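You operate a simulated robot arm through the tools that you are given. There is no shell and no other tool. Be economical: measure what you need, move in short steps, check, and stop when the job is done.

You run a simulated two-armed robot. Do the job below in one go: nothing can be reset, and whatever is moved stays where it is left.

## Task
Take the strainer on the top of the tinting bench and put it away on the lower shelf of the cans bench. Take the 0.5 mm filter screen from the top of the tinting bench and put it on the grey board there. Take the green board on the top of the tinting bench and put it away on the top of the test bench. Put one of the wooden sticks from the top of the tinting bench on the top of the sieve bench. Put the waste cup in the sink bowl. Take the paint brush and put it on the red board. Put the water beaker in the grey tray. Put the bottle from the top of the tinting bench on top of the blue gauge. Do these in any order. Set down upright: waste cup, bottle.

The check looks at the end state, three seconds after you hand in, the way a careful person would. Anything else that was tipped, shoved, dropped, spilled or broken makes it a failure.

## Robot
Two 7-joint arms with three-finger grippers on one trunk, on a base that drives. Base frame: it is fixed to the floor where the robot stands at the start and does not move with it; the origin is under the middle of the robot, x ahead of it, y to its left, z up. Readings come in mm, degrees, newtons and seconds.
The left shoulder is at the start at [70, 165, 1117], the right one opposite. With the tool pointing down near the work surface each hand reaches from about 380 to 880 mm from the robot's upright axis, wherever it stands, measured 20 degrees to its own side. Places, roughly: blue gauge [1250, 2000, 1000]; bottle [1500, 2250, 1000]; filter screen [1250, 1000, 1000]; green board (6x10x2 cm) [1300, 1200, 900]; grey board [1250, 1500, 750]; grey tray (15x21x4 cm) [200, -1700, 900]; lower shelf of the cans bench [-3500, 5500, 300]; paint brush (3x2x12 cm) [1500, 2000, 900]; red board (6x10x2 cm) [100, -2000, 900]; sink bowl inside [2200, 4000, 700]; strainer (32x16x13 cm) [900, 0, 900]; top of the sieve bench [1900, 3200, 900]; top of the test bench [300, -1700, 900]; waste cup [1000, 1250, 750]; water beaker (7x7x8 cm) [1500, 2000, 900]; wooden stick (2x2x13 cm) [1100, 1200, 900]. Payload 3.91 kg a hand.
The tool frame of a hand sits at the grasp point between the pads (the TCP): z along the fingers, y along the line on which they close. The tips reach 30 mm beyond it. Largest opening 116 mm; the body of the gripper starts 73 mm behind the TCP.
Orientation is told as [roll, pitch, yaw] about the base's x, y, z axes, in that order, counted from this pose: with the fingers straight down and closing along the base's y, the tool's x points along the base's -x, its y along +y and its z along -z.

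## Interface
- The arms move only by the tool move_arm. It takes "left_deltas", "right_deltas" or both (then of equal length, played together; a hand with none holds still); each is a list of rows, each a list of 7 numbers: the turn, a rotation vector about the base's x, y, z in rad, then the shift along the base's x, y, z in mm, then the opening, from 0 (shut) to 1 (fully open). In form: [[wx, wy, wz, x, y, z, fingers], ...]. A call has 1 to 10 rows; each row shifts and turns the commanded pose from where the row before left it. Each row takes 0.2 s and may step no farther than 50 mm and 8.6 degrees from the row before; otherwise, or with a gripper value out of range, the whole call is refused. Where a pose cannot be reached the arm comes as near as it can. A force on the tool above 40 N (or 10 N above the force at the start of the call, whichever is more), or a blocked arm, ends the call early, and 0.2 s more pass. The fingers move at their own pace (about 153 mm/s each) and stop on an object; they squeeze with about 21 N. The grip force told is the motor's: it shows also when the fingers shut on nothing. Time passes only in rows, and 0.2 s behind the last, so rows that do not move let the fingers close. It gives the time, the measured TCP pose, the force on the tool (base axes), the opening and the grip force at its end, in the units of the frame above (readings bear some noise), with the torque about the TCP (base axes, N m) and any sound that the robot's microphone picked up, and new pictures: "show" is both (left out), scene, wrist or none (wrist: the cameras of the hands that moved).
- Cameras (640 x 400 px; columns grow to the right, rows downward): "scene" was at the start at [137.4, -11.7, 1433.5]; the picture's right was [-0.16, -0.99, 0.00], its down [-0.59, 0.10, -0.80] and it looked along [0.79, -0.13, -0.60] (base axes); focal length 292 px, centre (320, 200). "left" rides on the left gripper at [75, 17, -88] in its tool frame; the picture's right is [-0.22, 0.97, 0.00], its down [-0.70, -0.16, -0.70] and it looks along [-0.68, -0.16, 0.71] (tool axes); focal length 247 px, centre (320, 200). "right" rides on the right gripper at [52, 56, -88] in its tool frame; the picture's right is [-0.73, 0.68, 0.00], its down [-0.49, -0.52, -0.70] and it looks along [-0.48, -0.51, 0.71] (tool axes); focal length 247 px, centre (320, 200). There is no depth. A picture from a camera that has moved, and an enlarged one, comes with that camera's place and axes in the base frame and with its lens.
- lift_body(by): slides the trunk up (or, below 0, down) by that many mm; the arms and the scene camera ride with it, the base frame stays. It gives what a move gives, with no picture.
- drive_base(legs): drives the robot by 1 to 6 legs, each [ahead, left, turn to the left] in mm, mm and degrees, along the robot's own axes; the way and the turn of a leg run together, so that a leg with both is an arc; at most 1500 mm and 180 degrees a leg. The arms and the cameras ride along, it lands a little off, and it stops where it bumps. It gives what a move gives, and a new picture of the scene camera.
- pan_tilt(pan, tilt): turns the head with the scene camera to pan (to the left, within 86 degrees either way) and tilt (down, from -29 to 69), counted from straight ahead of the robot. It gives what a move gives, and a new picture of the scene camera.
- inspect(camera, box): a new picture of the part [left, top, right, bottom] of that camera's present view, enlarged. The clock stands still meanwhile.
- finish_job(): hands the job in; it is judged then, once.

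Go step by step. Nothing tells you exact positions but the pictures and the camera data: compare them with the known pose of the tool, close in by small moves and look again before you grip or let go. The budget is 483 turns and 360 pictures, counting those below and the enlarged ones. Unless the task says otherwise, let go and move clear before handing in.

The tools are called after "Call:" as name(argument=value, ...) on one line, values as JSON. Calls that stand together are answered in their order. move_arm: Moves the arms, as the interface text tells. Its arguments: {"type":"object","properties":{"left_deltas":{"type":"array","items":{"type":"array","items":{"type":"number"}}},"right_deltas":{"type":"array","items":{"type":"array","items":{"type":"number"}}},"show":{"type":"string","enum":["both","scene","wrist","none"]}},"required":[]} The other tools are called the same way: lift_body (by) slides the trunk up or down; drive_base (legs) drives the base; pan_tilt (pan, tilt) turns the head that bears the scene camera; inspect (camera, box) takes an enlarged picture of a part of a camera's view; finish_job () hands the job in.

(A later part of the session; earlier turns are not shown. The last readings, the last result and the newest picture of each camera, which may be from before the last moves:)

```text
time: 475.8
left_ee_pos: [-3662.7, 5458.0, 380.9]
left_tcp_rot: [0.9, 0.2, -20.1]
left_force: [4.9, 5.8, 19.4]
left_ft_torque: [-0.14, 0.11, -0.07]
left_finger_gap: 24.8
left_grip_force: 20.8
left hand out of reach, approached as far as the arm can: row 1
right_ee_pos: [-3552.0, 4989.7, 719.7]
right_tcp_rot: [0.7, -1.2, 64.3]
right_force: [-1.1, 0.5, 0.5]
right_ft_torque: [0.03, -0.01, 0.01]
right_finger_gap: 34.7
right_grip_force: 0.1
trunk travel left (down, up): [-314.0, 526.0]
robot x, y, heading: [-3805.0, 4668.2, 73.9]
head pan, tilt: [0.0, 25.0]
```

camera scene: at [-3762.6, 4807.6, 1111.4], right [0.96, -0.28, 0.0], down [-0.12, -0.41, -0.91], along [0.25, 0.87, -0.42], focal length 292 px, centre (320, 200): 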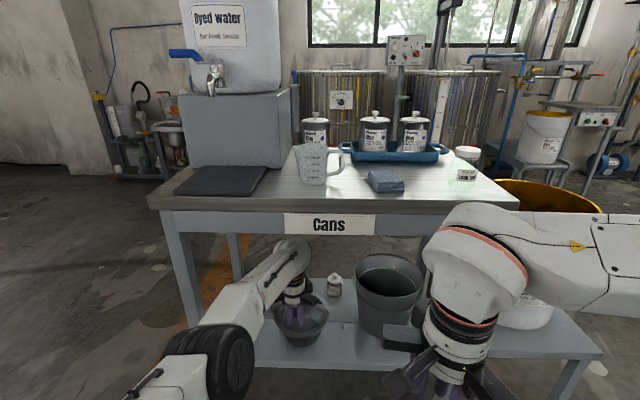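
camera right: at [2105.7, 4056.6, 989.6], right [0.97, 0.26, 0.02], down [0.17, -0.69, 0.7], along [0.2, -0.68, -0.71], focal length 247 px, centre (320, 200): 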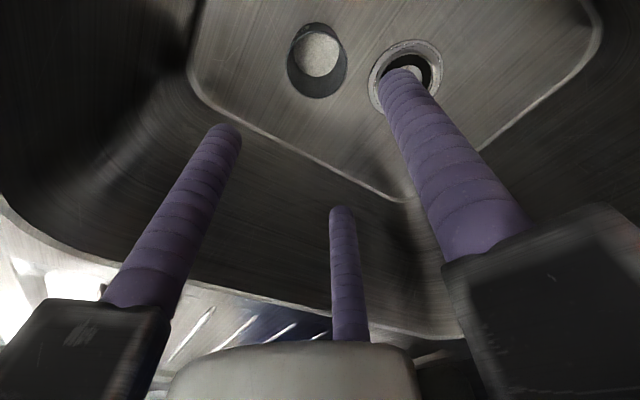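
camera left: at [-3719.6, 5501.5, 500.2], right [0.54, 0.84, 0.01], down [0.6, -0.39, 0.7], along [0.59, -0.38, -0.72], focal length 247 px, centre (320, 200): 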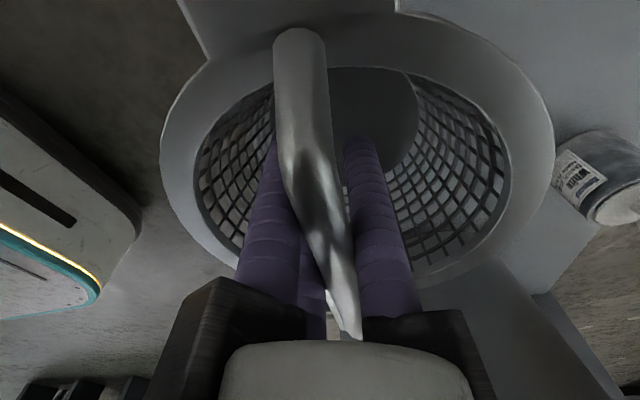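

It stands on the shelf. I ease off, open, rise just enough to clear the handle, and back the robot straight out.

Call:
move_arm(left_deltas=[[0, 0, 0, 0, 0, 2, 0], [0, 0, 0, 0, 0, 0, 0.3], [0, 0, 0, 0, 0, 0, 0.42], [0, 0, 0, 0, 0, 0, 0.45], [0, 0, 0, 0, 0, 15, 0.45], [0, 0, 0, 0, 0, 20, 0.45], [0, 0, 0, 0, 0, 14, 0.45], [0, 0, 0, 0, 0, 0, 0.45]], show="wrist")

```text
time: 477.6
left_ee_pos: [-3663.4, 5457.2, 427.4]
left_tcp_rot: [0.5, 0.1, -20.0]
left_force: [0.5, 0.3, -0.1]
left_ft_torque: [0.01, -0.03, 0.0]
left_finger_gap: 52.2
left_grip_force: 0.1
right_ee_pos: [-3550.9, 4991.1, 718.1]
right_tcp_rot: [0.6, -1.1, 64.4]
right_force: [-0.1, 0.2, 0.1]
right_ft_torque: [0.02, 0.02, 0.01]
right_finger_gap: 34.8
right_grip_force: 0.0
trunk travel left (down, up): [-314.0, 526.0]
robot x, y, heading: [-3803.7, 4670.1, 74.1]
head pan, tilt: [0.0, 25.0]
camera left: at [-3727.8, 5497.4, 516.7], right [0.54, 0.84, 0.01], down [0.6, -0.4, 0.7], along [0.59, -0.37, -0.72], focal length 247 px, centre (320, 200)
```

left: 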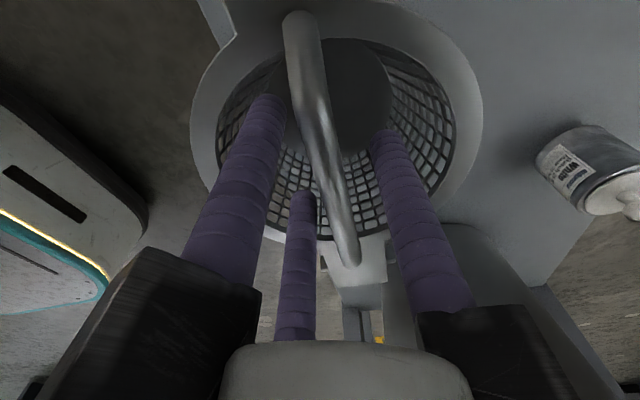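

The strainer stands level on its own and the tips are above its handle. I drive straight back and look.

Call:
drive_base(legs=[[-400, 0, 0]])

Call:
inspect(camera="scene", box=[200, 170, 440, 330])

```text
time: 480.1
left_ee_pos: [-3778.6, 5069.1, 428.5]
left_tcp_rot: [0.5, 0.1, -19.7]
left_force: [-0.8, 0.1, -0.2]
left_ft_torque: [0.04, -0.03, -0.01]
left_finger_gap: 52.2
left_grip_force: 0.0
right_ee_pos: [-3664.9, 4602.9, 718.8]
right_tcp_rot: [0.5, -1.1, 64.7]
right_force: [0.4, 0.7, -0.8]
right_ft_torque: [0.04, 0.0, 0.0]
right_finger_gap: 34.7
right_grip_force: 0.1
trunk travel left (down, up): [-314.0, 526.0]
robot x, y, heading: [-3911.6, 4280.7, 74.6]
head pan, tilt: [0.0, 25.0]
camera scene: at [-3874.1, 4417.8, 1111.6], right [0.96, -0.27, 0.0], down [-0.11, -0.41, -0.91], along [0.25, 0.87, -0.42], focal length 292 px, centre (320, 200)
```

scene: 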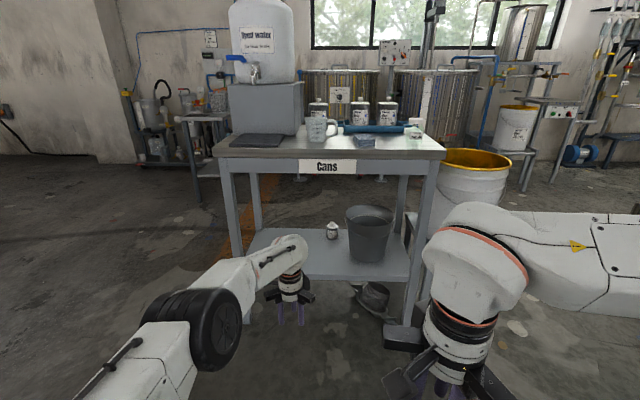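

```text
2.50 times, centred on (320, 250) of scene
camera zoom: at [-3874.1, 4417.8, 1111.6], right [0.96, -0.27, 0.0], down [-0.11, -0.41, -0.91], along [0.25, 0.87, -0.42], focal length 730 px, centre (320, 75)
```

zoom: 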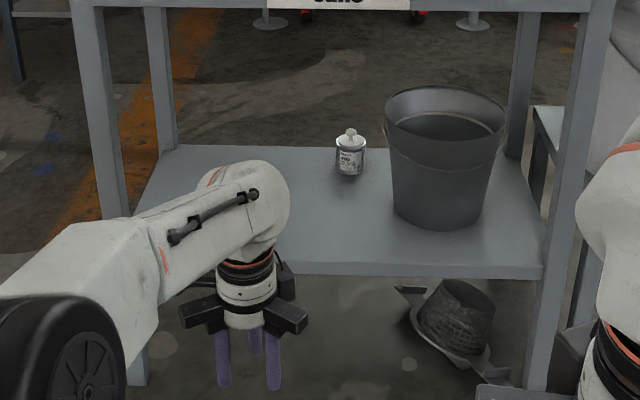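

The strainer has fallen off onto the floor by the shelf's front edge as I backed out. I look closely at how it lies.

Call:
pan_tilt(pan=-14, tilt=34)

Call:
inspect(camera="scene", box=[230, 180, 390, 300])

```text
time: 480.8
left_ee_pos: [-3779.4, 5068.8, 429.0]
left_tcp_rot: [0.5, 0.0, -19.8]
left_force: [-0.6, -0.5, -0.8]
left_ft_torque: [0.0, 0.01, 0.01]
left_finger_gap: 52.3
left_grip_force: 0.2
right_ee_pos: [-3665.2, 4604.0, 719.2]
right_tcp_rot: [0.5, -1.2, 64.6]
right_force: [0.0, 0.1, 0.8]
right_ft_torque: [0.01, 0.02, -0.02]
right_finger_gap: 34.6
right_grip_force: 0.1
trunk travel left (down, up): [-314.0, 526.0]
robot x, y, heading: [-3914.1, 4278.0, 74.1]
head pan, tilt: [-14.0, 34.0]
camera scene: at [-3855.0, 4406.5, 1097.3], right [0.87, -0.49, 0.0], down [-0.28, -0.49, -0.83], along [0.41, 0.72, -0.56], focal length 292 px, centre (320, 200)
```

scene: 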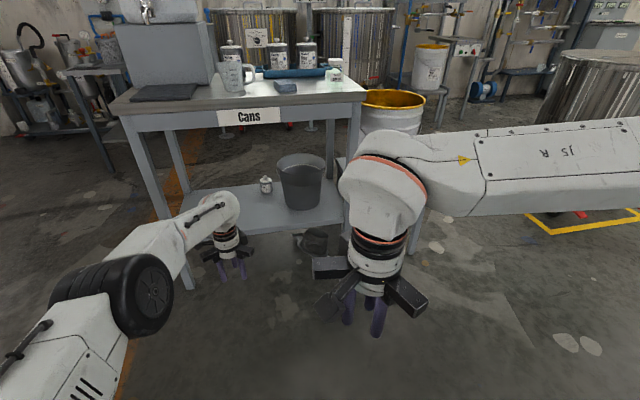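

```text
3.33 times, centred on (310, 240) of scene
camera zoom: at [-3855.0, 4406.5, 1097.3], right [0.87, -0.49, 0.0], down [-0.28, -0.49, -0.83], along [0.41, 0.72, -0.56], focal length 974 px, centre (353, 67)
```

zoom: 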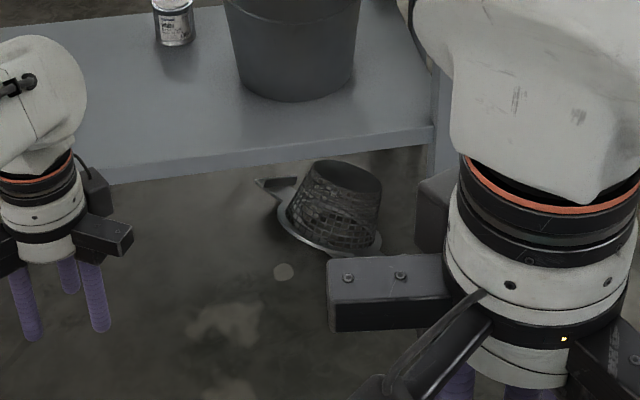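

It lies upside down on the floor, mostly under the shelf's front part at the right, with one flat tab sticking up to the left. I plan to clamp that tab with the right hand, held low and pointing forward. First I pull the left hand back and lower the trunk.

Call:
move_arm(left_deltas=[[0, 0, 0, -11.5, -40, 25, 0.45], [0, 0, 0, -11.5, -40, 25, 0.45], [0, 0, 0, -11.5, -40, 25, 0.45], [0, 0, 0, -11.5, -40, 25, 0.45], [0, 0, 0, -11.5, -40, 25, 0.45], [0, 0, 0, -11.5, -40, 25, 0.45], [0, 0, 0, -11.5, -40, 25, 0.45], [0, 0, 0, -11.5, -40, 25, 0.45], [0, 0, 0, -10, -35, 25, 0.45]], right_deltas=[[0, 0, -0.14, 0, 10, 0, 0.6], [0, 0, -0.14, 0, 10, 0, 0.6], [0, 0, -0.14, 5, 15, 0, 0.6], [0, 0, -0.14, 5, 15, 0, 0.6], [0, 0, -0.14, 5, 15, 0, 0.6], [0, 0, -0.14, 5, 15, 0, 0.6], [0, 0, -0.14, 5, 15, 0, 0.6], [0, 0, -0.14, 5, 15, 0, 0.6], [0, 0, -0.14, 5, 15, 0, 0.6]], show="none")

Call:
lift_body(by=-300)

```text
time: 482.8
left_ee_pos: [-3883.0, 4711.1, 653.9]
left_tcp_rot: [0.7, 0.0, -19.9]
left_force: [0.4, -1.2, -0.2]
left_ft_torque: [-0.01, 0.02, 0.0]
left_finger_gap: 52.2
left_grip_force: 0.0
right_ee_pos: [-3631.2, 4727.6, 717.4]
right_tcp_rot: [0.6, -1.1, -7.6]
right_force: [0.0, 0.6, 1.3]
right_ft_torque: [-0.02, -0.02, -0.01]
right_finger_gap: 69.3
right_grip_force: 0.1
trunk travel left (down, up): [-314.0, 526.0]
robot x, y, heading: [-3908.3, 4278.0, 74.4]
head pan, tilt: [-14.0, 34.0]
```

```text
time: 485.8
left_ee_pos: [-3881.1, 4712.8, 353.9]
left_tcp_rot: [0.5, 0.1, -19.8]
left_force: [0.0, 0.3, 0.7]
left_ft_torque: [0.02, 0.02, -0.03]
left_finger_gap: 52.2
left_grip_force: 0.2
right_ee_pos: [-3631.2, 4726.7, 417.8]
right_tcp_rot: [0.6, -1.1, -7.4]
right_force: [-0.1, 0.1, 0.7]
right_ft_torque: [0.0, 0.03, -0.04]
right_finger_gap: 69.9
right_grip_force: 0.0
trunk travel left (down, up): [-14.0, 826.0]
robot x, y, heading: [-3913.0, 4280.2, 74.1]
head pan, tilt: [-14.0, 34.0]
```

Call:
move_arm(right_deltas=[[0, 0, -0.12, 5, 18, 0, 0.6], [0.1346, -0.0384, 0, 5, 18, -10, 0.6], [0.1346, -0.0384, 0, 5, 18, -15, 0.6], [0.1346, -0.0384, 0, 5, 18, -20, 0.6], [0.1346, -0.0384, 0, 5, 18, -25, 0.6], [0.1346, -0.0384, 0, 5, 18, -25, 0.6], [0.1346, -0.0384, 0, 5, 18, -25, 0.6], [0.1346, -0.0384, 0, 0, 0, -25, 0.6], [0, 0, 0, 0, 0, -25, 0.6], [0, 0, 0, 0, 0, 0, 0.6]], show="none")

Call:
drive_base(legs=[[330, 0, 0]])

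Call:
inspect(camera="right", box=[0, 0, 640, 400])

```text
time: 488.0
left_ee_pos: [-3881.5, 4712.7, 353.4]
left_tcp_rot: [0.5, 0.1, -19.8]
left_force: [0.1, 0.2, 0.0]
left_ft_torque: [0.02, 0.02, 0.02]
left_finger_gap: 52.1
left_grip_force: 0.0
right_ee_pos: [-3595.6, 4853.6, 247.0]
right_tcp_rot: [56.7, -2.0, -15.9]
right_force: [0.1, 0.8, -0.4]
right_ft_torque: [0.0, 0.01, 0.0]
right_finger_gap: 69.5
right_grip_force: 0.0
trunk travel left (down, up): [-14.0, 826.0]
robot x, y, heading: [-3912.9, 4276.5, 74.3]
head pan, tilt: [-14.0, 34.0]
```

```text
time: 490.2
left_ee_pos: [-3792.4, 5031.0, 352.5]
left_tcp_rot: [0.5, 0.1, -19.6]
left_force: [-0.6, -0.5, 0.1]
left_ft_torque: [-0.03, -0.03, 0.02]
left_finger_gap: 52.5
left_grip_force: 0.0
right_ee_pos: [-3507.2, 5172.8, 248.1]
right_tcp_rot: [56.8, -1.9, -15.8]
right_force: [0.2, 0.2, 0.2]
right_ft_torque: [0.0, -0.01, -0.01]
right_finger_gap: 69.6
right_grip_force: 0.1
trunk travel left (down, up): [-14.0, 826.0]
robot x, y, heading: [-3825.0, 4596.5, 74.3]
head pan, tilt: [-14.0, 34.0]
camera scene: at [-3766.1, 4724.8, 797.3], right [0.87, -0.49, 0.0], down [-0.28, -0.49, -0.83], along [0.41, 0.72, -0.56], focal length 292 px, centre (320, 200)
```

scene: 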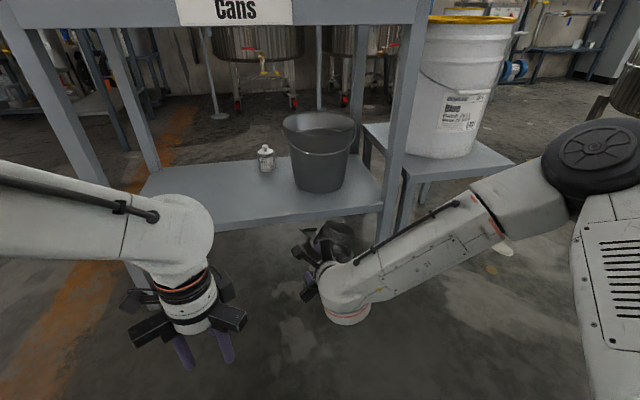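

```text
1.00 times, centred on (320, 200) of right (not enlarged: the box is as wide or as high as the picture)
camera zoom: at [-3573.0, 5146.7, 340.1], right [0.79, 0.17, 0.59], down [0.23, -0.97, -0.04], along [0.57, 0.17, -0.8], focal length 247 px, centre (320, 200)
```

zoom: 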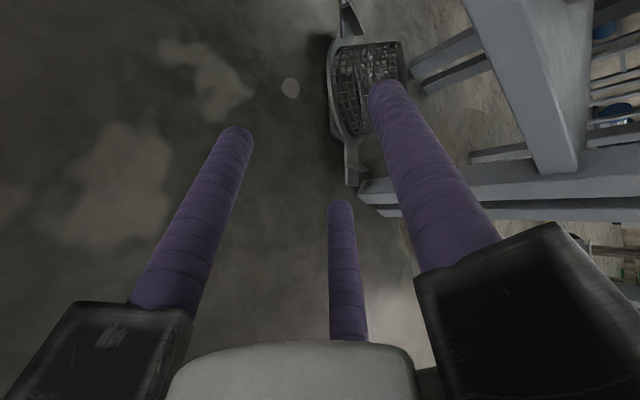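

I can see the strainer lying tilted, with one flat tab pointing toward me near the shelf edge, at about (−3315, 5244), z ≈ 64. I drive a bit right, roll the right hand to match the tab's slope and approach.

Call:
drive_base(legs=[[0, -150, 0]])

Call:
move_arm(right_deltas=[[0.0322, 0.1131, -0.0763, 5, 8, -15, 0.36], [0.0322, 0.1131, -0.0763, 5, 8, -20, 0.36], [0.0322, 0.1131, -0.0763, 5, 8, -20, 0.36], [0.0322, 0.1131, -0.0763, 5, 8, -20, 0.36], [0.0322, 0.1131, -0.0763, 5, 8, -20, 0.36], [0, 0, 0, 5, 8, -10, 0.36], [0, 0, 0, 0, 0, 0, 0.36]], show="wrist")

```text
time: 491.6
left_ee_pos: [-3651.3, 4991.1, 352.6]
left_tcp_rot: [0.6, 0.1, -19.7]
left_force: [-0.1, -0.2, 0.9]
left_ft_torque: [0.0, -0.03, 0.01]
left_finger_gap: 52.1
left_grip_force: 0.1
right_ee_pos: [-3366.4, 5132.8, 247.4]
right_tcp_rot: [56.8, -2.0, -15.8]
right_force: [-0.5, -0.7, 0.1]
right_ft_torque: [-0.02, 0.03, -0.02]
right_finger_gap: 69.8
right_grip_force: 0.0
trunk travel left (down, up): [-14.0, 826.0]
robot x, y, heading: [-3682.7, 4556.9, 74.4]
head pan, tilt: [-14.0, 34.0]
camera scene: at [-3625.2, 4685.5, 797.3], right [0.87, -0.49, 0.0], down [-0.28, -0.49, -0.83], along [0.41, 0.72, -0.56], focal length 292 px, centre (320, 200)
```

scene: 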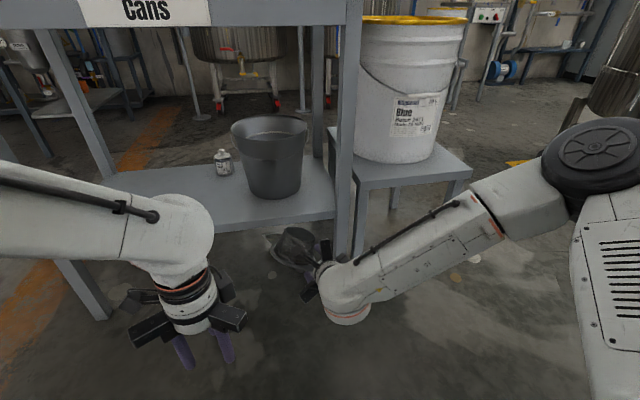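

```text
time: 493.2
left_ee_pos: [-3651.4, 4991.2, 354.2]
left_tcp_rot: [0.5, 0.1, -19.7]
left_force: [0.6, 0.1, -0.4]
left_ft_torque: [0.01, 0.01, -0.01]
left_finger_gap: 52.4
left_grip_force: 0.0
right_ee_pos: [-3335.3, 5181.1, 141.1]
right_tcp_rot: [49.5, 30.7, -40.2]
right_force: [-0.4, 0.7, -0.4]
right_ft_torque: [0.03, -0.02, -0.02]
right_finger_gap: 42.0
right_grip_force: 0.0
trunk travel left (down, up): [-14.0, 826.0]
robot x, y, heading: [-3680.5, 4557.3, 74.5]
head pan, tilt: [-14.0, 34.0]
camera right: at [-3351.3, 5154.2, 253.6], right [0.97, -0.24, 0.07], down [-0.22, -0.95, -0.2], along [0.11, 0.18, -0.98], focal length 247 px, centre (320, 200)
```

right: 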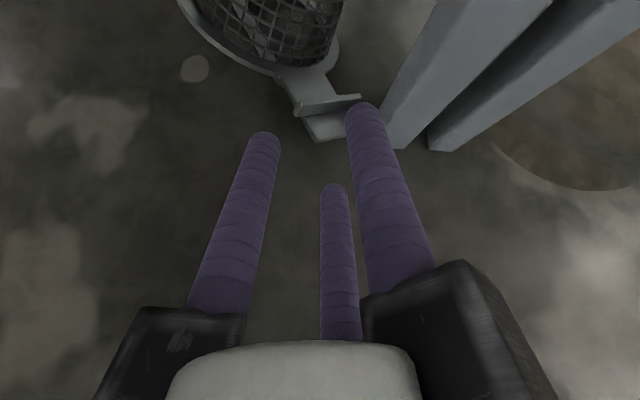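

From above I see the tab has an upright flange across it, about 60 mm wide, right at the shelf edge. I'll clamp that flange: I unroll the hand, pitch it to 45°, and come up to it.

Call:
move_arm(right_deltas=[[-0.0322, -0.1131, 0.0763, 3, 6, -2, 0.45], [-0.0322, -0.1131, 0.0763, 3, 6, -4, 0.45], [-0.0322, -0.1131, 0.0763, 3, 6, -4, 0.45], [-0.0322, -0.1131, 0.0763, 3, 6, -4, 0.45], [-0.0322, -0.1131, 0.0763, 3, 6, -4, 0.45], [-0.101, 0.029, 0, 0, 0, -4, 0.45], [-0.101, 0.029, 0, 0, 0, -5, 0.45], [0, 0, 0, 0, 0, 0, 0.45]], show="wrist")

```text
time: 495.0
left_ee_pos: [-3652.8, 4993.0, 352.5]
left_tcp_rot: [0.5, 0.1, -19.8]
left_force: [0.6, 0.9, 0.3]
left_ft_torque: [-0.01, 0.01, 0.04]
left_finger_gap: 52.4
left_grip_force: 0.1
right_ee_pos: [-3321.3, 5210.8, 115.0]
right_tcp_rot: [44.6, -1.9, -15.4]
right_force: [-0.4, -1.0, 0.2]
right_ft_torque: [0.01, -0.01, 0.01]
right_finger_gap: 51.9
right_grip_force: 0.1
trunk travel left (down, up): [-14.0, 826.0]
robot x, y, heading: [-3682.0, 4558.1, 74.5]
head pan, tilt: [-14.0, 34.0]
camera right: at [-3381.5, 5205.1, 215.0], right [0.82, 0.28, 0.5], down [0.23, -0.96, 0.15], along [0.52, 0.0, -0.85], focal length 247 px, centre (320, 200)
```

right: 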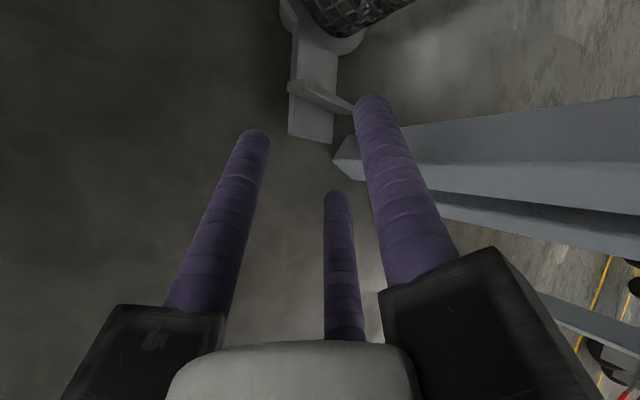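

The flange is straight on the hand's axis. I advance along it, then close.

Call:
move_arm(right_deltas=[[0, 0, 0, 3.9, 14.2, -15, 0.45], [0, 0, 0, 3.9, 14.2, -15, 0.45], [0, 0, 0, 3.9, 14.2, -15, 0.45], [0, 0, 0, 0, 0, 0, 0.45], [0, 0, 0, 0, 0, 0, 0.3], [0, 0, 0, 0, 0, 0, 0.1], [0, 0, 0, 0, 0, 0, 0], [0, 0, 0, 0, 0, 0, 0]], show="wrist")

```text
time: 496.8
left_ee_pos: [-3652.9, 4992.1, 354.8]
left_tcp_rot: [0.5, 0.2, -19.7]
left_force: [0.1, -0.2, -0.3]
left_ft_torque: [0.03, -0.03, 0.0]
left_finger_gap: 52.2
left_grip_force: 0.0
right_ee_pos: [-3309.1, 5254.3, 72.3]
right_tcp_rot: [44.7, -1.9, -15.4]
right_force: [-1.5, 1.2, 1.6]
right_ft_torque: [0.14, -0.11, 0.21]
right_finger_gap: 26.0
right_grip_force: 21.5
trunk travel left (down, up): [-14.0, 826.0]
robot x, y, heading: [-3681.7, 4562.0, 74.4]
head pan, tilt: [-14.0, 34.0]
camera right: at [-3369.8, 5248.1, 170.8], right [0.82, 0.28, 0.5], down [0.24, -0.96, 0.15], along [0.52, 0.0, -0.85], focal length 247 px, centre (320, 200)
```

right: 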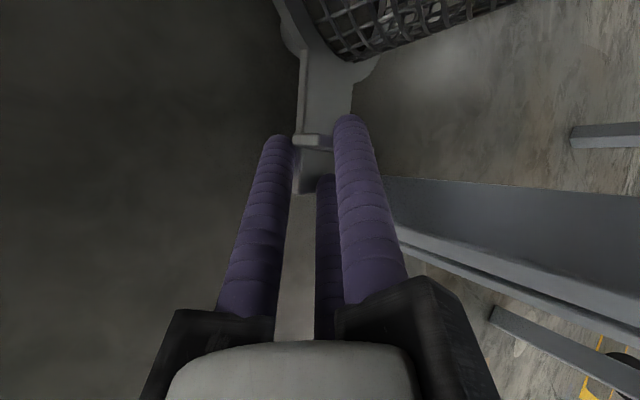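

Something solid is clamped (gap 26 mm). I drag it out by driving back, and look.

Call:
drive_base(legs=[[-330, 0, 0]])

Call:
inspect(camera="right", box=[0, 0, 640, 400])

```text
time: 498.9
left_ee_pos: [-3739.3, 4679.4, 353.3]
left_tcp_rot: [0.5, 0.2, -19.8]
left_force: [-0.3, 0.4, -1.5]
left_ft_torque: [-0.01, 0.0, 0.01]
left_finger_gap: 52.0
left_grip_force: 0.0
right_ee_pos: [-3397.6, 4940.8, 71.5]
right_tcp_rot: [44.8, -2.0, -15.3]
right_force: [-0.3, 0.0, 2.8]
right_ft_torque: [0.17, -0.23, 0.09]
right_finger_gap: 25.9
right_grip_force: 21.3
trunk travel left (down, up): [-14.0, 826.0]
robot x, y, heading: [-3771.4, 4244.5, 74.3]
head pan, tilt: [-14.0, 34.0]
camera scene: at [-3712.7, 4372.8, 797.4], right [0.87, -0.49, 0.0], down [-0.28, -0.49, -0.83], along [0.41, 0.72, -0.56], focal length 292 px, centre (320, 200)
```

scene: 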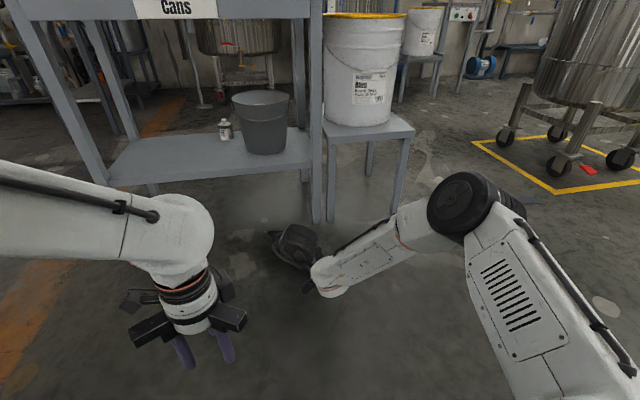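

```text
1.00 times, centred on (320, 200) of right (not enlarged: the box is as wide or as high as the picture)
camera zoom: at [-3457.1, 4935.6, 171.0], right [0.82, 0.28, 0.5], down [0.24, -0.96, 0.15], along [0.52, 0.0, -0.85], focal length 247 px, centre (320, 200)
```

zoom: 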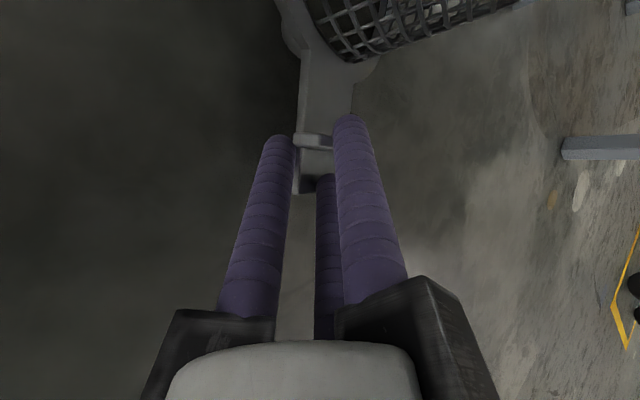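

The strainer is out in the open, still clamped by its flange. I lift it a little and roll it onto its side so that its handle becomes accessible, then set it down.

Call:
move_arm(right_deltas=[[0, 0, 0, 0, 0, 25, 0], [0, 0, 0, 0, 0, 30, 0], [0, 0, 0, 0, 0, 30, 0], [-0.0504, 0.1306, 0, 0, 0, 0, 0], [-0.0504, 0.1306, 0, 0, 0, 0, 0], [-0.0504, 0.1306, 0, 0, 0, 0, 0], [-0.0504, 0.1306, 0, 0, 0, 0, 0], [-0.0504, 0.1306, 0, 0, 0, 0, 0], [-0.0504, 0.1306, 0, 0, 0, 0, 0], [-0.0504, 0.1306, 0, 0, 0, 0, 0]], show="scene")

Call:
inspect(camera="scene", box=[220, 190, 380, 310])

```text
time: 501.1
left_ee_pos: [-3739.9, 4679.7, 353.4]
left_tcp_rot: [0.4, 0.1, -19.7]
left_force: [-0.3, 0.4, -0.7]
left_ft_torque: [-0.02, 0.02, 0.01]
left_finger_gap: 52.2
left_grip_force: 0.0
right_ee_pos: [-3395.9, 4940.2, 155.7]
right_tcp_rot: [4.1, 40.7, -30.4]
right_force: [-0.3, -0.7, -0.3]
right_ft_torque: [-0.03, 0.01, -0.01]
right_finger_gap: 9.3
right_grip_force: 20.9
trunk travel left (down, up): [-14.0, 826.0]
robot x, y, heading: [-3768.7, 4242.2, 74.4]
head pan, tilt: [-14.0, 34.0]
camera scene: at [-3712.6, 4372.9, 797.3], right [0.87, -0.49, 0.0], down [-0.28, -0.49, -0.83], along [0.41, 0.72, -0.56], focal length 292 px, centre (320, 200)
```

scene: 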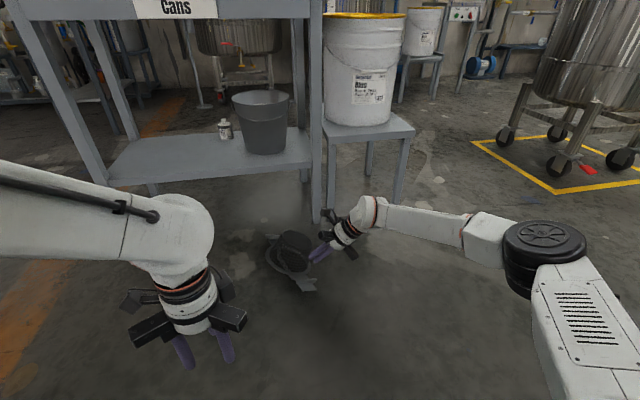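

```text
3.33 times, centred on (300, 250) of scene
camera zoom: at [-3712.6, 4372.9, 797.3], right [0.87, -0.49, 0.0], down [-0.28, -0.49, -0.83], along [0.41, 0.72, -0.56], focal length 974 px, centre (387, 33)
```

zoom: 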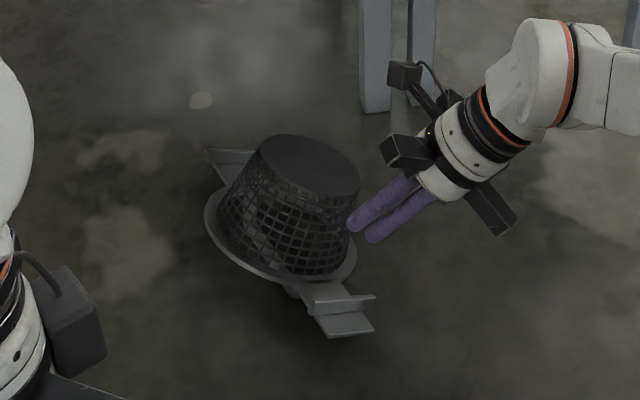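

The clamp slipped, but the strainer now lies upside down in the open. I'll tip it onto its side by lifting its raised left rim with the left hand. First I clear the right hand upward and reposition.

Call:
move_arm(right_deltas=[[0, 0, 0, 15, -20, 40, 0.3], [0, 0, 0, 0, -30, 40, 0.3], [0, 0, 0, 0, -30, 40, 0.3], [0.05, -0.13, 0, -5, -30, 40, 0.3], [0.05, -0.13, 0, -5, -25, 40, 0.3], [0.05, -0.13, 0, 0, 0, 40, 0.3], [0.05, -0.13, 0, 0, 0, 0, 0.3], [0.05, -0.13, 0, 0, 0, 0, 0.3], [0, 0, 0, 0, 0, 0, 0.3], [0, 0, 0, 0, 0, 0, 0.3]], left_deltas=[[0, 0, 0.148, 0, 0, 20, 0], [0, 0, 0.148, 0, 0, 20, 0], [0, 0, 0.148, 0, 0, 20, 0], [0, 0, 0.148, 0, 0, 20, 0], [0, 0, 0.148, 0, 0, 0, 0], [0, 0, 0.148, 0, 0, 0, 0], [0, 0, 0.148, 0, 0, 0, 0], [0, 0, 0.148, 0, 0, 0, 0], [0, 0, 0.148, 0, 0, 0, 0], [0, 0, 0.148, 0, 0, 0, 0]], show="none")

Call:
drive_base(legs=[[0, -80, 0], [250, 0, 0]])

```text
refused: row 4 steps farther than a row can; nothing moved
```

```text
time: 503.6
left_ee_pos: [-3600.6, 4894.7, 353.3]
left_tcp_rot: [0.5, 0.1, -19.3]
left_force: [-0.3, 0.0, 0.4]
left_ft_torque: [0.0, 0.03, 0.01]
left_finger_gap: 51.9
left_grip_force: 0.1
right_ee_pos: [-3258.0, 5158.9, 156.7]
right_tcp_rot: [4.2, 40.4, -30.0]
right_force: [-0.3, 0.0, -0.3]
right_ft_torque: [0.03, -0.01, 0.01]
right_finger_gap: 9.3
right_grip_force: 21.2
trunk travel left (down, up): [-14.0, 826.0]
robot x, y, heading: [-3632.3, 4458.7, 74.7]
head pan, tilt: [-14.0, 34.0]
camera scene: at [-3571.7, 4588.0, 797.3], right [0.87, -0.49, 0.0], down [-0.27, -0.49, -0.83], along [0.41, 0.72, -0.56], focal length 292 px, centre (320, 200)
```

scene: 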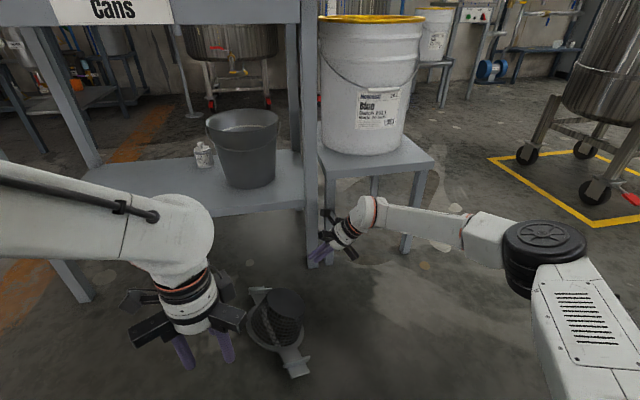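

The arm move was refused but the drive went through; luckily nothing was touched. I now withdraw the right hand toward me and up, and turn the left hand back.

Call:
move_arm(right_deltas=[[0, 0, 0, -8, -30, 5, 0.3], [0, 0, 0, -8, -30, 10, 0.3], [0, 0, 0, -8, -30, 15, 0.3], [0, 0, 0, -8, -30, 20, 0.3], [0, 0, 0, -5, -20, 35, 0.3], [0, 0, 0, 0, 0, 45, 0.3], [0, 0, 0, 0, 0, 45, 0.3], [0, 0, 0, 0, 0, 45, 0.3], [0, 0, 0, 0, 0, 40, 0.3], [0, 0, 0, 0, 0, 0, 0.3]], left_deltas=[[0, 0, 0.148, 0, 0, 20, 0], [0, 0, 0.148, 0, 0, 20, 0], [0, 0, 0.148, 0, 0, 20, 0], [0, 0, 0.148, 0, 0, 20, 0], [0, 0, 0.148, 0, 0, 0, 0], [0, 0, 0.148, 0, 0, 0, 0], [0, 0, 0.148, 0, 0, 0, 0], [0, 0, 0.148, 0, 0, 0, 0], [0, 0, 0.148, 0, 0, 0, 0], [0, 0, 0.148, 0, 0, 0, 0]], show="none")

Call:
inspect(camera="scene", box=[200, 260, 360, 390])

```text
time: 505.8
left_ee_pos: [-3599.6, 4894.8, 433.8]
left_tcp_rot: [0.5, 0.2, 65.6]
left_force: [-0.1, -0.1, -0.2]
left_ft_torque: [-0.03, 0.0, 0.02]
left_finger_gap: 9.3
left_grip_force: 20.9
right_ee_pos: [-3294.8, 5017.8, 415.7]
right_tcp_rot: [4.2, 40.5, -30.0]
right_force: [0.2, 0.8, -0.7]
right_ft_torque: [0.0, -0.02, 0.01]
right_finger_gap: 34.8
right_grip_force: 0.1
trunk travel left (down, up): [-14.0, 826.0]
robot x, y, heading: [-3624.8, 4461.5, 74.4]
head pan, tilt: [-14.0, 34.0]
```

```text
3.08 times, centred on (280, 325) of scene
camera zoom: at [-3571.7, 4587.9, 797.3], right [0.87, -0.49, 0.0], down [-0.27, -0.49, -0.83], along [0.41, 0.72, -0.56], focal length 899 px, centre (443, -185)
```

zoom: 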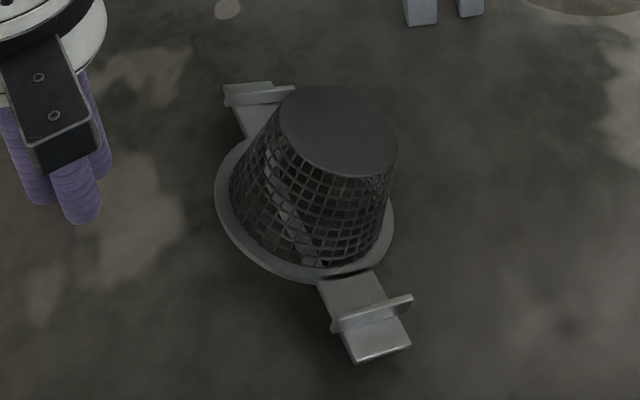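

Now I see it clearly: upside down, leaning right, with its left rim raised some 60 mm. I bring the left hand, fingers closed and pointing right-down, to just left of that rim near the floor.

Call:
move_arm(left_deltas=[[-0.0352, -0.1262, 0, -2, 15, -20, 0], [-0.0352, -0.1262, 0, -2, 15, -20, 0], [-0.0352, -0.1262, 0, -2, 15, -20, 0], [-0.0352, -0.1262, 0, -2, 15, -20, 0], [-0.0352, -0.1262, 0, -2, 15, -20, 0], [-0.0352, -0.1262, 0, -2, 15, -20, 0], [0, 0, 0, -1, 28, -35, 0], [0, 0, 0, -1, 28, -38, 0], [0, 0, 0, -1, 29, -38, 0], [0, 0, 0, -1, 29, -38, 0]], show="none")

Call:
move_arm(left_deltas=[[0, 0, 0, 0, 0, -40, 0], [0, 0, 0, 0, 0, -40, 0], [0, 0, 0, 0, 0, -30, 0], [0, 0, 0, 0, 0, 0, 0]], show="scene")

```text
time: 508.0
left_ee_pos: [-3616.4, 5098.2, 164.9]
left_tcp_rot: [-44.2, -6.5, 67.9]
left_force: [-0.1, 0.0, 0.6]
left_ft_torque: [-0.01, 0.05, -0.03]
left_finger_gap: 9.5
left_grip_force: 21.5
right_ee_pos: [-3294.3, 5016.3, 415.6]
right_tcp_rot: [4.3, 40.3, -30.0]
right_force: [-0.4, -0.6, 0.0]
right_ft_torque: [0.0, -0.01, -0.01]
right_finger_gap: 34.9
right_grip_force: 0.1
trunk travel left (down, up): [-14.0, 826.0]
robot x, y, heading: [-3628.9, 4461.5, 75.0]
head pan, tilt: [-14.0, 34.0]
```

```text
time: 509.0
left_ee_pos: [-3617.4, 5099.2, 54.5]
left_tcp_rot: [-44.2, -6.3, 68.0]
left_force: [-0.1, -0.1, -0.4]
left_ft_torque: [0.0, 0.0, -0.02]
left_finger_gap: 9.4
left_grip_force: 20.9
right_ee_pos: [-3294.2, 5016.7, 416.2]
right_tcp_rot: [4.2, 40.4, -30.0]
right_force: [0.3, 0.2, -0.6]
right_ft_torque: [0.0, -0.04, -0.03]
right_finger_gap: 34.8
right_grip_force: 0.0
trunk travel left (down, up): [-14.0, 826.0]
robot x, y, heading: [-3629.9, 4462.2, 74.5]
head pan, tilt: [-14.0, 34.0]
camera scene: at [-3571.7, 4588.1, 797.3], right [0.87, -0.49, 0.0], down [-0.27, -0.49, -0.83], along [0.41, 0.72, -0.56], focal length 292 px, centre (320, 200)
```

scene: 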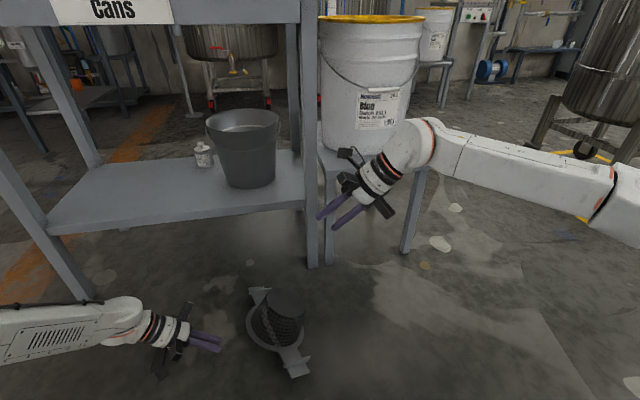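

The prong is beside the raised rim. I slide it underneath and lift with a push to the right.

Call:
move_arm(left_deltas=[[0, 0, 0, 4, 10, -8, 0], [0, 0, 0, 30, -6, 0, 0], [0, 0, 0, 30, -8, 0, 0], [0, 0, 0, 28, -8, 0, 0], [0, 0, 0, 5, -1, 20, 0], [0, 0, 0, 8, -2, 25, 0], [0, 0, 0, 12, -3, 25, 0], [0, 0, 0, 20, -5, 25, 0], [0, 0, 0, 25, -7, 20, 0], [0, 0, 0, 0, 0, 0, 0]], show="scene")

```text
time: 511.2
left_ee_pos: [-3452.8, 5069.4, 160.2]
left_tcp_rot: [-44.2, -6.3, 68.0]
left_force: [0.1, 0.1, -0.4]
left_ft_torque: [-0.03, -0.01, -0.01]
left_finger_gap: 9.3
left_grip_force: 21.3
right_ee_pos: [-3294.5, 5018.6, 415.1]
right_tcp_rot: [4.2, 40.4, -30.0]
right_force: [0.2, 0.5, 0.2]
right_ft_torque: [-0.05, -0.01, 0.0]
right_finger_gap: 34.7
right_grip_force: 0.0
trunk travel left (down, up): [-14.0, 826.0]
robot x, y, heading: [-3629.7, 4461.0, 74.3]
head pan, tilt: [-14.0, 34.0]
camera scene: at [-3571.7, 4588.0, 797.3], right [0.87, -0.49, 0.0], down [-0.27, -0.49, -0.83], along [0.41, 0.72, -0.56], focal length 292 px, centre (320, 200)
```

scene: 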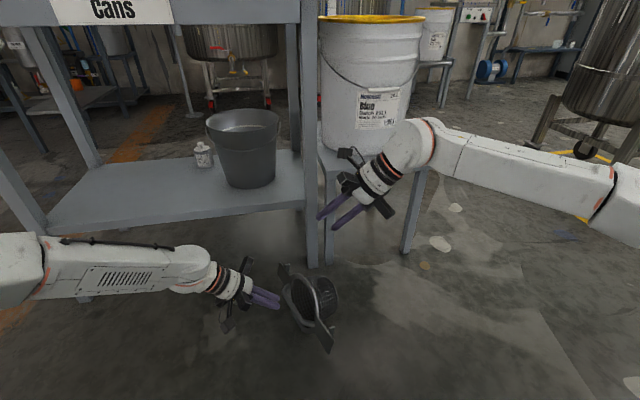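

It tipped onto its side exactly as hoped: the opening with the handle bar faces the left hand. I zoom in to locate the bar.

Call:
inspect(camera="scene", box=[230, 240, 370, 370])

```text
3.08 times, centred on (300, 305) of scene
camera zoom: at [-3571.7, 4588.0, 797.3], right [0.87, -0.49, 0.0], down [-0.27, -0.49, -0.83], along [0.41, 0.72, -0.56], focal length 899 px, centre (382, -123)
```

zoom: 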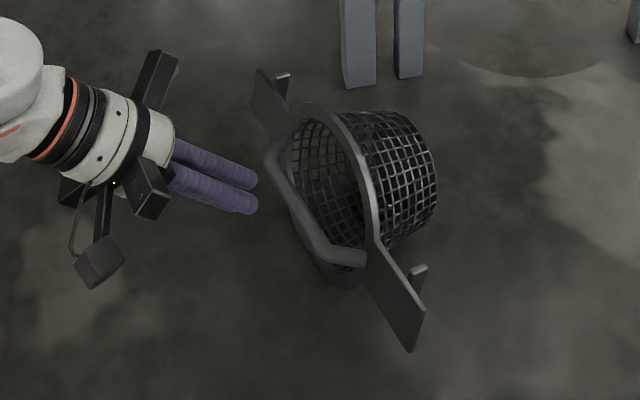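

The bar runs crosswise in front of the left fingers, 90 mm along their axis. I align the hand, open half, advance over the bar and close.

Call:
move_arm(left_deltas=[[0, 0, 0.117, 3, 0, -2, 0.5], [0, 0, 0.117, 3, 0, -2, 0.5], [0, 0, 0.117, 3, 0, -1, 0.5], [0, 0, 0, 14, 1, -14, 0.5], [0, 0, 0, 14, 1, -14, 0.5], [0, 0, 0, 14, 1, -15, 0.5], [0, 0, 0, 14, 1, -14, 0.5], [0, 0, 0, 0, 0, 0, 0.5]], show="wrist")

```text
time: 513.0
left_ee_pos: [-3389.0, 5070.8, 99.6]
left_tcp_rot: [-44.1, -6.3, 88.0]
left_force: [0.4, -0.2, 0.6]
left_ft_torque: [0.01, 0.0, 0.02]
left_finger_gap: 58.0
left_grip_force: 0.0
right_ee_pos: [-3294.4, 5017.9, 415.7]
right_tcp_rot: [4.2, 40.4, -30.0]
right_force: [-0.5, 0.4, -1.0]
right_ft_torque: [0.01, 0.02, 0.01]
right_finger_gap: 34.5
right_grip_force: 0.1
trunk travel left (down, up): [-14.0, 826.0]
robot x, y, heading: [-3629.4, 4455.2, 74.8]
head pan, tilt: [-14.0, 34.0]
camera left: at [-3465.1, 4992.3, 142.6], right [-0.69, 0.32, -0.65], down [-0.35, 0.64, 0.69], along [0.63, 0.7, -0.33], focal length 247 px, centre (320, 200)
```

left: 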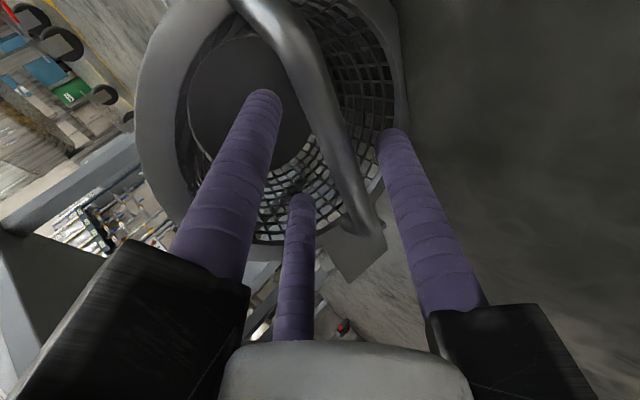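

The bar passes between the lone finger and the pair. I close and lift.

Call:
move_arm(left_deltas=[[0, 0, 0, 7, 0, -7, 0.5], [0, 0, 0, 0, 0, 0, 0.4], [0, 0, 0, 0, 0, 0, 0.25], [0, 0, 0, 0, 0, 0, 0.1], [0, 0, 0, 0, 0, 0, 0], [0, 0, 0, 0, 0, 0, 0], [0, 0, 0, 0, 0, 20, 0], [0, 0, 0, 0, 0, 30, 0], [0, 0, 0, 0, 0, 40, 0], [0, 0, 0, 0, 0, 0, 0]], show="scene")

```text
time: 515.2
left_ee_pos: [-3382.1, 5071.4, 183.2]
left_tcp_rot: [-44.0, -6.3, 88.1]
left_force: [0.5, 0.4, -2.6]
left_ft_torque: [-0.01, 0.11, 0.01]
left_finger_gap: 24.3
left_grip_force: 21.8
right_ee_pos: [-3292.6, 5017.1, 415.5]
right_tcp_rot: [4.2, 40.3, -30.0]
right_force: [0.2, 0.2, -0.1]
right_ft_torque: [0.0, 0.01, 0.03]
right_finger_gap: 34.7
right_grip_force: 0.0
trunk travel left (down, up): [-14.0, 826.0]
robot x, y, heading: [-3628.4, 4456.9, 74.8]
head pan, tilt: [-14.0, 34.0]
camera scene: at [-3571.6, 4588.1, 797.3], right [0.87, -0.49, 0.0], down [-0.27, -0.49, -0.83], along [0.41, 0.72, -0.56], focal length 292 px, centre (320, 200)
```

scene: 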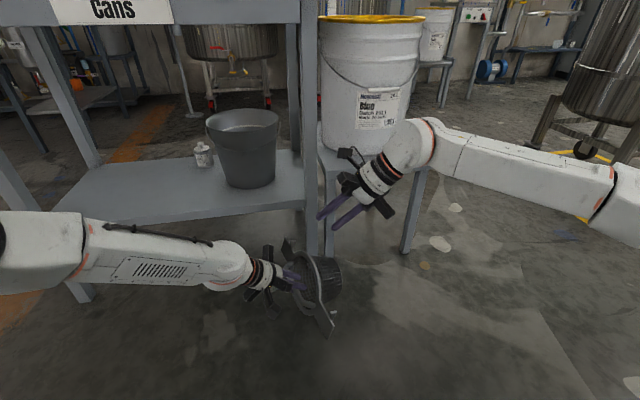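

The strainer is held by its bar. Now I rotate the hand about the bar so the basket swings under it, upright.

Call:
move_arm(left_deltas=[[0, 0, 0, 0, 0, 30, 0], [0.005, 0.1439, 0, 0, 0, 10, 0], [0.005, 0.1439, 0, 0, 0, 10, 0], [0.005, 0.1439, 0, 0, 0, 0, 0], [0.005, 0.1439, 0, 0, 0, 0, 0], [0.005, 0.1439, 0, 0, 0, 0, 0], [0.005, 0.1439, 0, 0, 0, 0, 0], [0.005, 0.1439, 0, 0, 0, 0, 0], [0.005, 0.1439, 0, 0, 0, 0, 0], [0, 0, 0, 0, 0, 0, 0]], show="scene")

```text
time: 517.1
left_ee_pos: [-3389.9, 5083.9, 237.2]
left_tcp_rot: [15.5, -4.0, 83.7]
left_force: [1.8, 0.8, -1.4]
left_ft_torque: [0.03, 0.03, 0.0]
left_finger_gap: 24.4
left_grip_force: 21.2
right_ee_pos: [-3290.3, 5014.9, 409.2]
right_tcp_rot: [3.2, 39.9, -31.0]
right_force: [7.7, -5.2, -6.1]
right_ft_torque: [0.05, -0.1, 0.06]
right_finger_gap: 30.3
right_grip_force: 0.1
trunk travel left (down, up): [-14.0, 826.0]
robot x, y, heading: [-3627.0, 4459.8, 74.6]
head pan, tilt: [-14.0, 34.0]
stopped in row 9 (right hand): the force on the tool passed its limit at 62 N (the readings are from after the stop); the commanded pose is now the measured one
camera scene: at [-3571.7, 4587.9, 797.4], right [0.87, -0.49, 0.0], down [-0.27, -0.49, -0.83], along [0.41, 0.72, -0.56], focal length 292 px, centre (320, 200)
```

scene: 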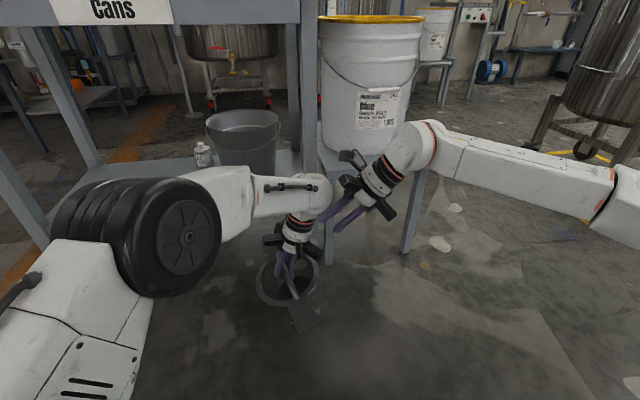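

The strainer is nearly upright now; the left wrist just nudged the right hand. I move the right hand away and finish.

Call:
move_arm(right_deltas=[[0, 0, 0, 35, -20, 10, 0.3], [0, 0, 0, 35, -25, 10, 0.3], [0, 0, 0, 35, -25, 10, 0.3], [0, 0, 0, 20, -30, 10, 0.3], [0, 0, 0, 0, 0, 0, 0.3], [0, 0, 0, 0, 0, 0, 0.3]], left_deltas=[[0, 0, 0, 0, 0, 0, 0], [0, 0, 0, 0, 0, 0, 0], [0, 0, 0, 0, 0, 0, 0], [0, 0, 0, 0, 0, 0, 0], [0, 0.09, 0, 0, 0, 10, 0], [0, 0, 0, 0, 0, 10, 0]], show="none")

Call:
lift_body(by=300)

Call:
inspect(camera="scene", box=[200, 160, 420, 400])

```text
time: 518.5
left_ee_pos: [-3392.5, 5084.5, 256.0]
left_tcp_rot: [20.8, -3.2, 83.3]
left_force: [0.0, 0.2, -3.0]
left_ft_torque: [0.0, -0.01, 0.03]
left_finger_gap: 24.3
left_grip_force: 21.1
right_ee_pos: [-3165.0, 4914.3, 451.1]
right_tcp_rot: [3.3, 39.9, -30.9]
right_force: [0.0, -0.1, -0.2]
right_ft_torque: [-0.01, -0.01, 0.01]
right_finger_gap: 34.9
right_grip_force: 0.0
trunk travel left (down, up): [-14.0, 826.0]
robot x, y, heading: [-3630.3, 4457.2, 74.7]
head pan, tilt: [-14.0, 34.0]
```

```text
time: 521.5
left_ee_pos: [-3391.6, 5085.2, 555.2]
left_tcp_rot: [20.7, -3.2, 83.4]
left_force: [0.7, -0.4, -2.6]
left_ft_torque: [0.01, 0.0, -0.01]
left_finger_gap: 24.4
left_grip_force: 20.9
right_ee_pos: [-3165.1, 4914.3, 750.7]
right_tcp_rot: [3.2, 39.9, -30.9]
right_force: [0.1, 0.4, -0.5]
right_ft_torque: [0.0, 0.03, -0.02]
right_finger_gap: 34.9
right_grip_force: 0.0
trunk travel left (down, up): [-314.0, 526.0]
robot x, y, heading: [-3629.4, 4464.2, 74.7]
head pan, tilt: [-14.0, 34.0]
```

```text
1.67 times, centred on (310, 280) of scene
camera zoom: at [-3571.3, 4588.3, 1097.2], right [0.87, -0.49, 0.0], down [-0.27, -0.49, -0.83], along [0.41, 0.72, -0.56], focal length 487 px, centre (337, 67)
```

zoom: 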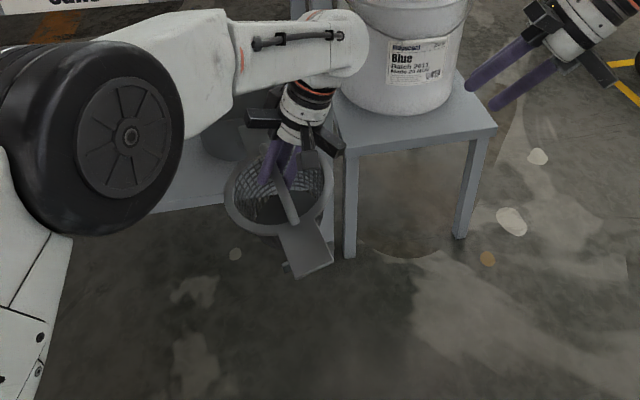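

The strainer hangs upright by its bar. I pull the right hand back, shift left in front of the free shelf space, and turn the strainer crosswise.

Call:
move_arm(right_deltas=[[0, 0, 0, -20, -40, 0, 0.3], [0, 0, 0, -25, -40, 0, 0.3], [0, 0, 0, -25, -40, 0, 0.3], [0, 0, 0, -25, -40, 0, 0.3], [0, 0, 0, -20, -40, 0, 0.3]], show="none")

Call:
drive_base(legs=[[-100, 0, 0], [0, 240, -0.4]])

Call:
move_arm(left_deltas=[[0, 0, -0.149, 0, 0, 0, 0], [0, 0, -0.149, 0, 0, 0, 0], [0, 0, -0.149, 0, 0, 0, 0], [0, 0, -0.149, 0, 0, 0, 0], [0, 0, -0.149, -3, 3, 0, 0], [0, 0, -0.149, -3, 3, 0, 0], [0, 0, -0.149, -3, 3, 0, 0], [0, 0, -0.149, -3, 3, 0, 0], [0, 0, -0.149, -3, 3, 0, 0], [0, 0, -0.149, -3, 3, 0, 0]], show="none")

```text
time: 522.7
left_ee_pos: [-3391.7, 5085.3, 555.4]
left_tcp_rot: [20.7, -3.4, 83.4]
left_force: [-0.3, 0.3, -1.5]
left_ft_torque: [0.0, -0.01, 0.02]
left_finger_gap: 24.4
left_grip_force: 21.3
right_ee_pos: [-3280.7, 4712.9, 752.9]
right_tcp_rot: [3.2, 40.1, -30.9]
right_force: [-0.5, 0.0, 0.0]
right_ft_torque: [0.02, 0.0, 0.01]
right_finger_gap: 34.9
right_grip_force: 0.0
trunk travel left (down, up): [-314.0, 526.0]
robot x, y, heading: [-3633.5, 4460.9, 74.7]
head pan, tilt: [-14.0, 34.0]
```

```text
time: 525.2
left_ee_pos: [-3648.8, 5051.1, 556.1]
left_tcp_rot: [20.6, -3.2, 83.0]
left_force: [0.3, 0.7, -2.0]
left_ft_torque: [0.02, -0.04, -0.01]
left_finger_gap: 24.7
left_grip_force: 20.8
right_ee_pos: [-3541.2, 4677.7, 752.7]
right_tcp_rot: [3.3, 40.1, -31.2]
right_force: [0.0, 0.0, 0.5]
right_ft_torque: [-0.01, -0.02, 0.02]
right_finger_gap: 34.7
right_grip_force: 0.0
trunk travel left (down, up): [-314.0, 526.0]
robot x, y, heading: [-3888.1, 4427.8, 74.4]
head pan, tilt: [-14.0, 34.0]
camera scene: at [-3831.6, 4554.8, 1097.3], right [0.87, -0.5, 0.0], down [-0.28, -0.49, -0.83], along [0.41, 0.72, -0.56], focal length 292 px, centre (320, 200)
```

scene: 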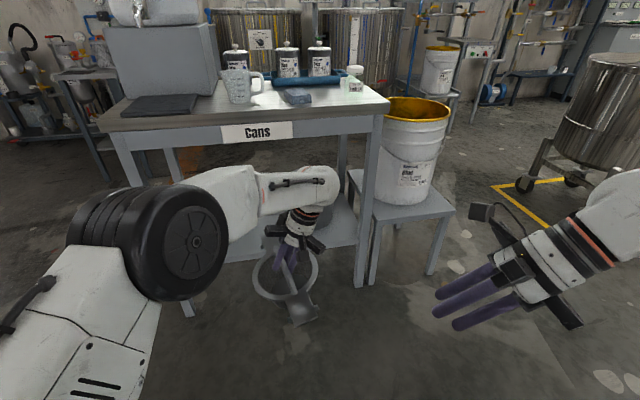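

```text
time: 527.4
left_ee_pos: [-3665.2, 5068.6, 556.5]
left_tcp_rot: [20.7, -3.3, -2.7]
left_force: [0.4, 0.5, -2.0]
left_ft_torque: [0.0, -0.04, -0.01]
left_finger_gap: 24.4
left_grip_force: 21.0
right_ee_pos: [-3540.0, 4677.4, 752.3]
right_tcp_rot: [3.2, 39.9, -31.2]
right_force: [0.3, 0.0, -0.1]
right_ft_torque: [-0.03, -0.03, 0.0]
right_finger_gap: 35.0
right_grip_force: 0.2
trunk travel left (down, up): [-314.0, 526.0]
robot x, y, heading: [-3891.8, 4425.1, 74.2]
head pan, tilt: [-14.0, 34.0]
```

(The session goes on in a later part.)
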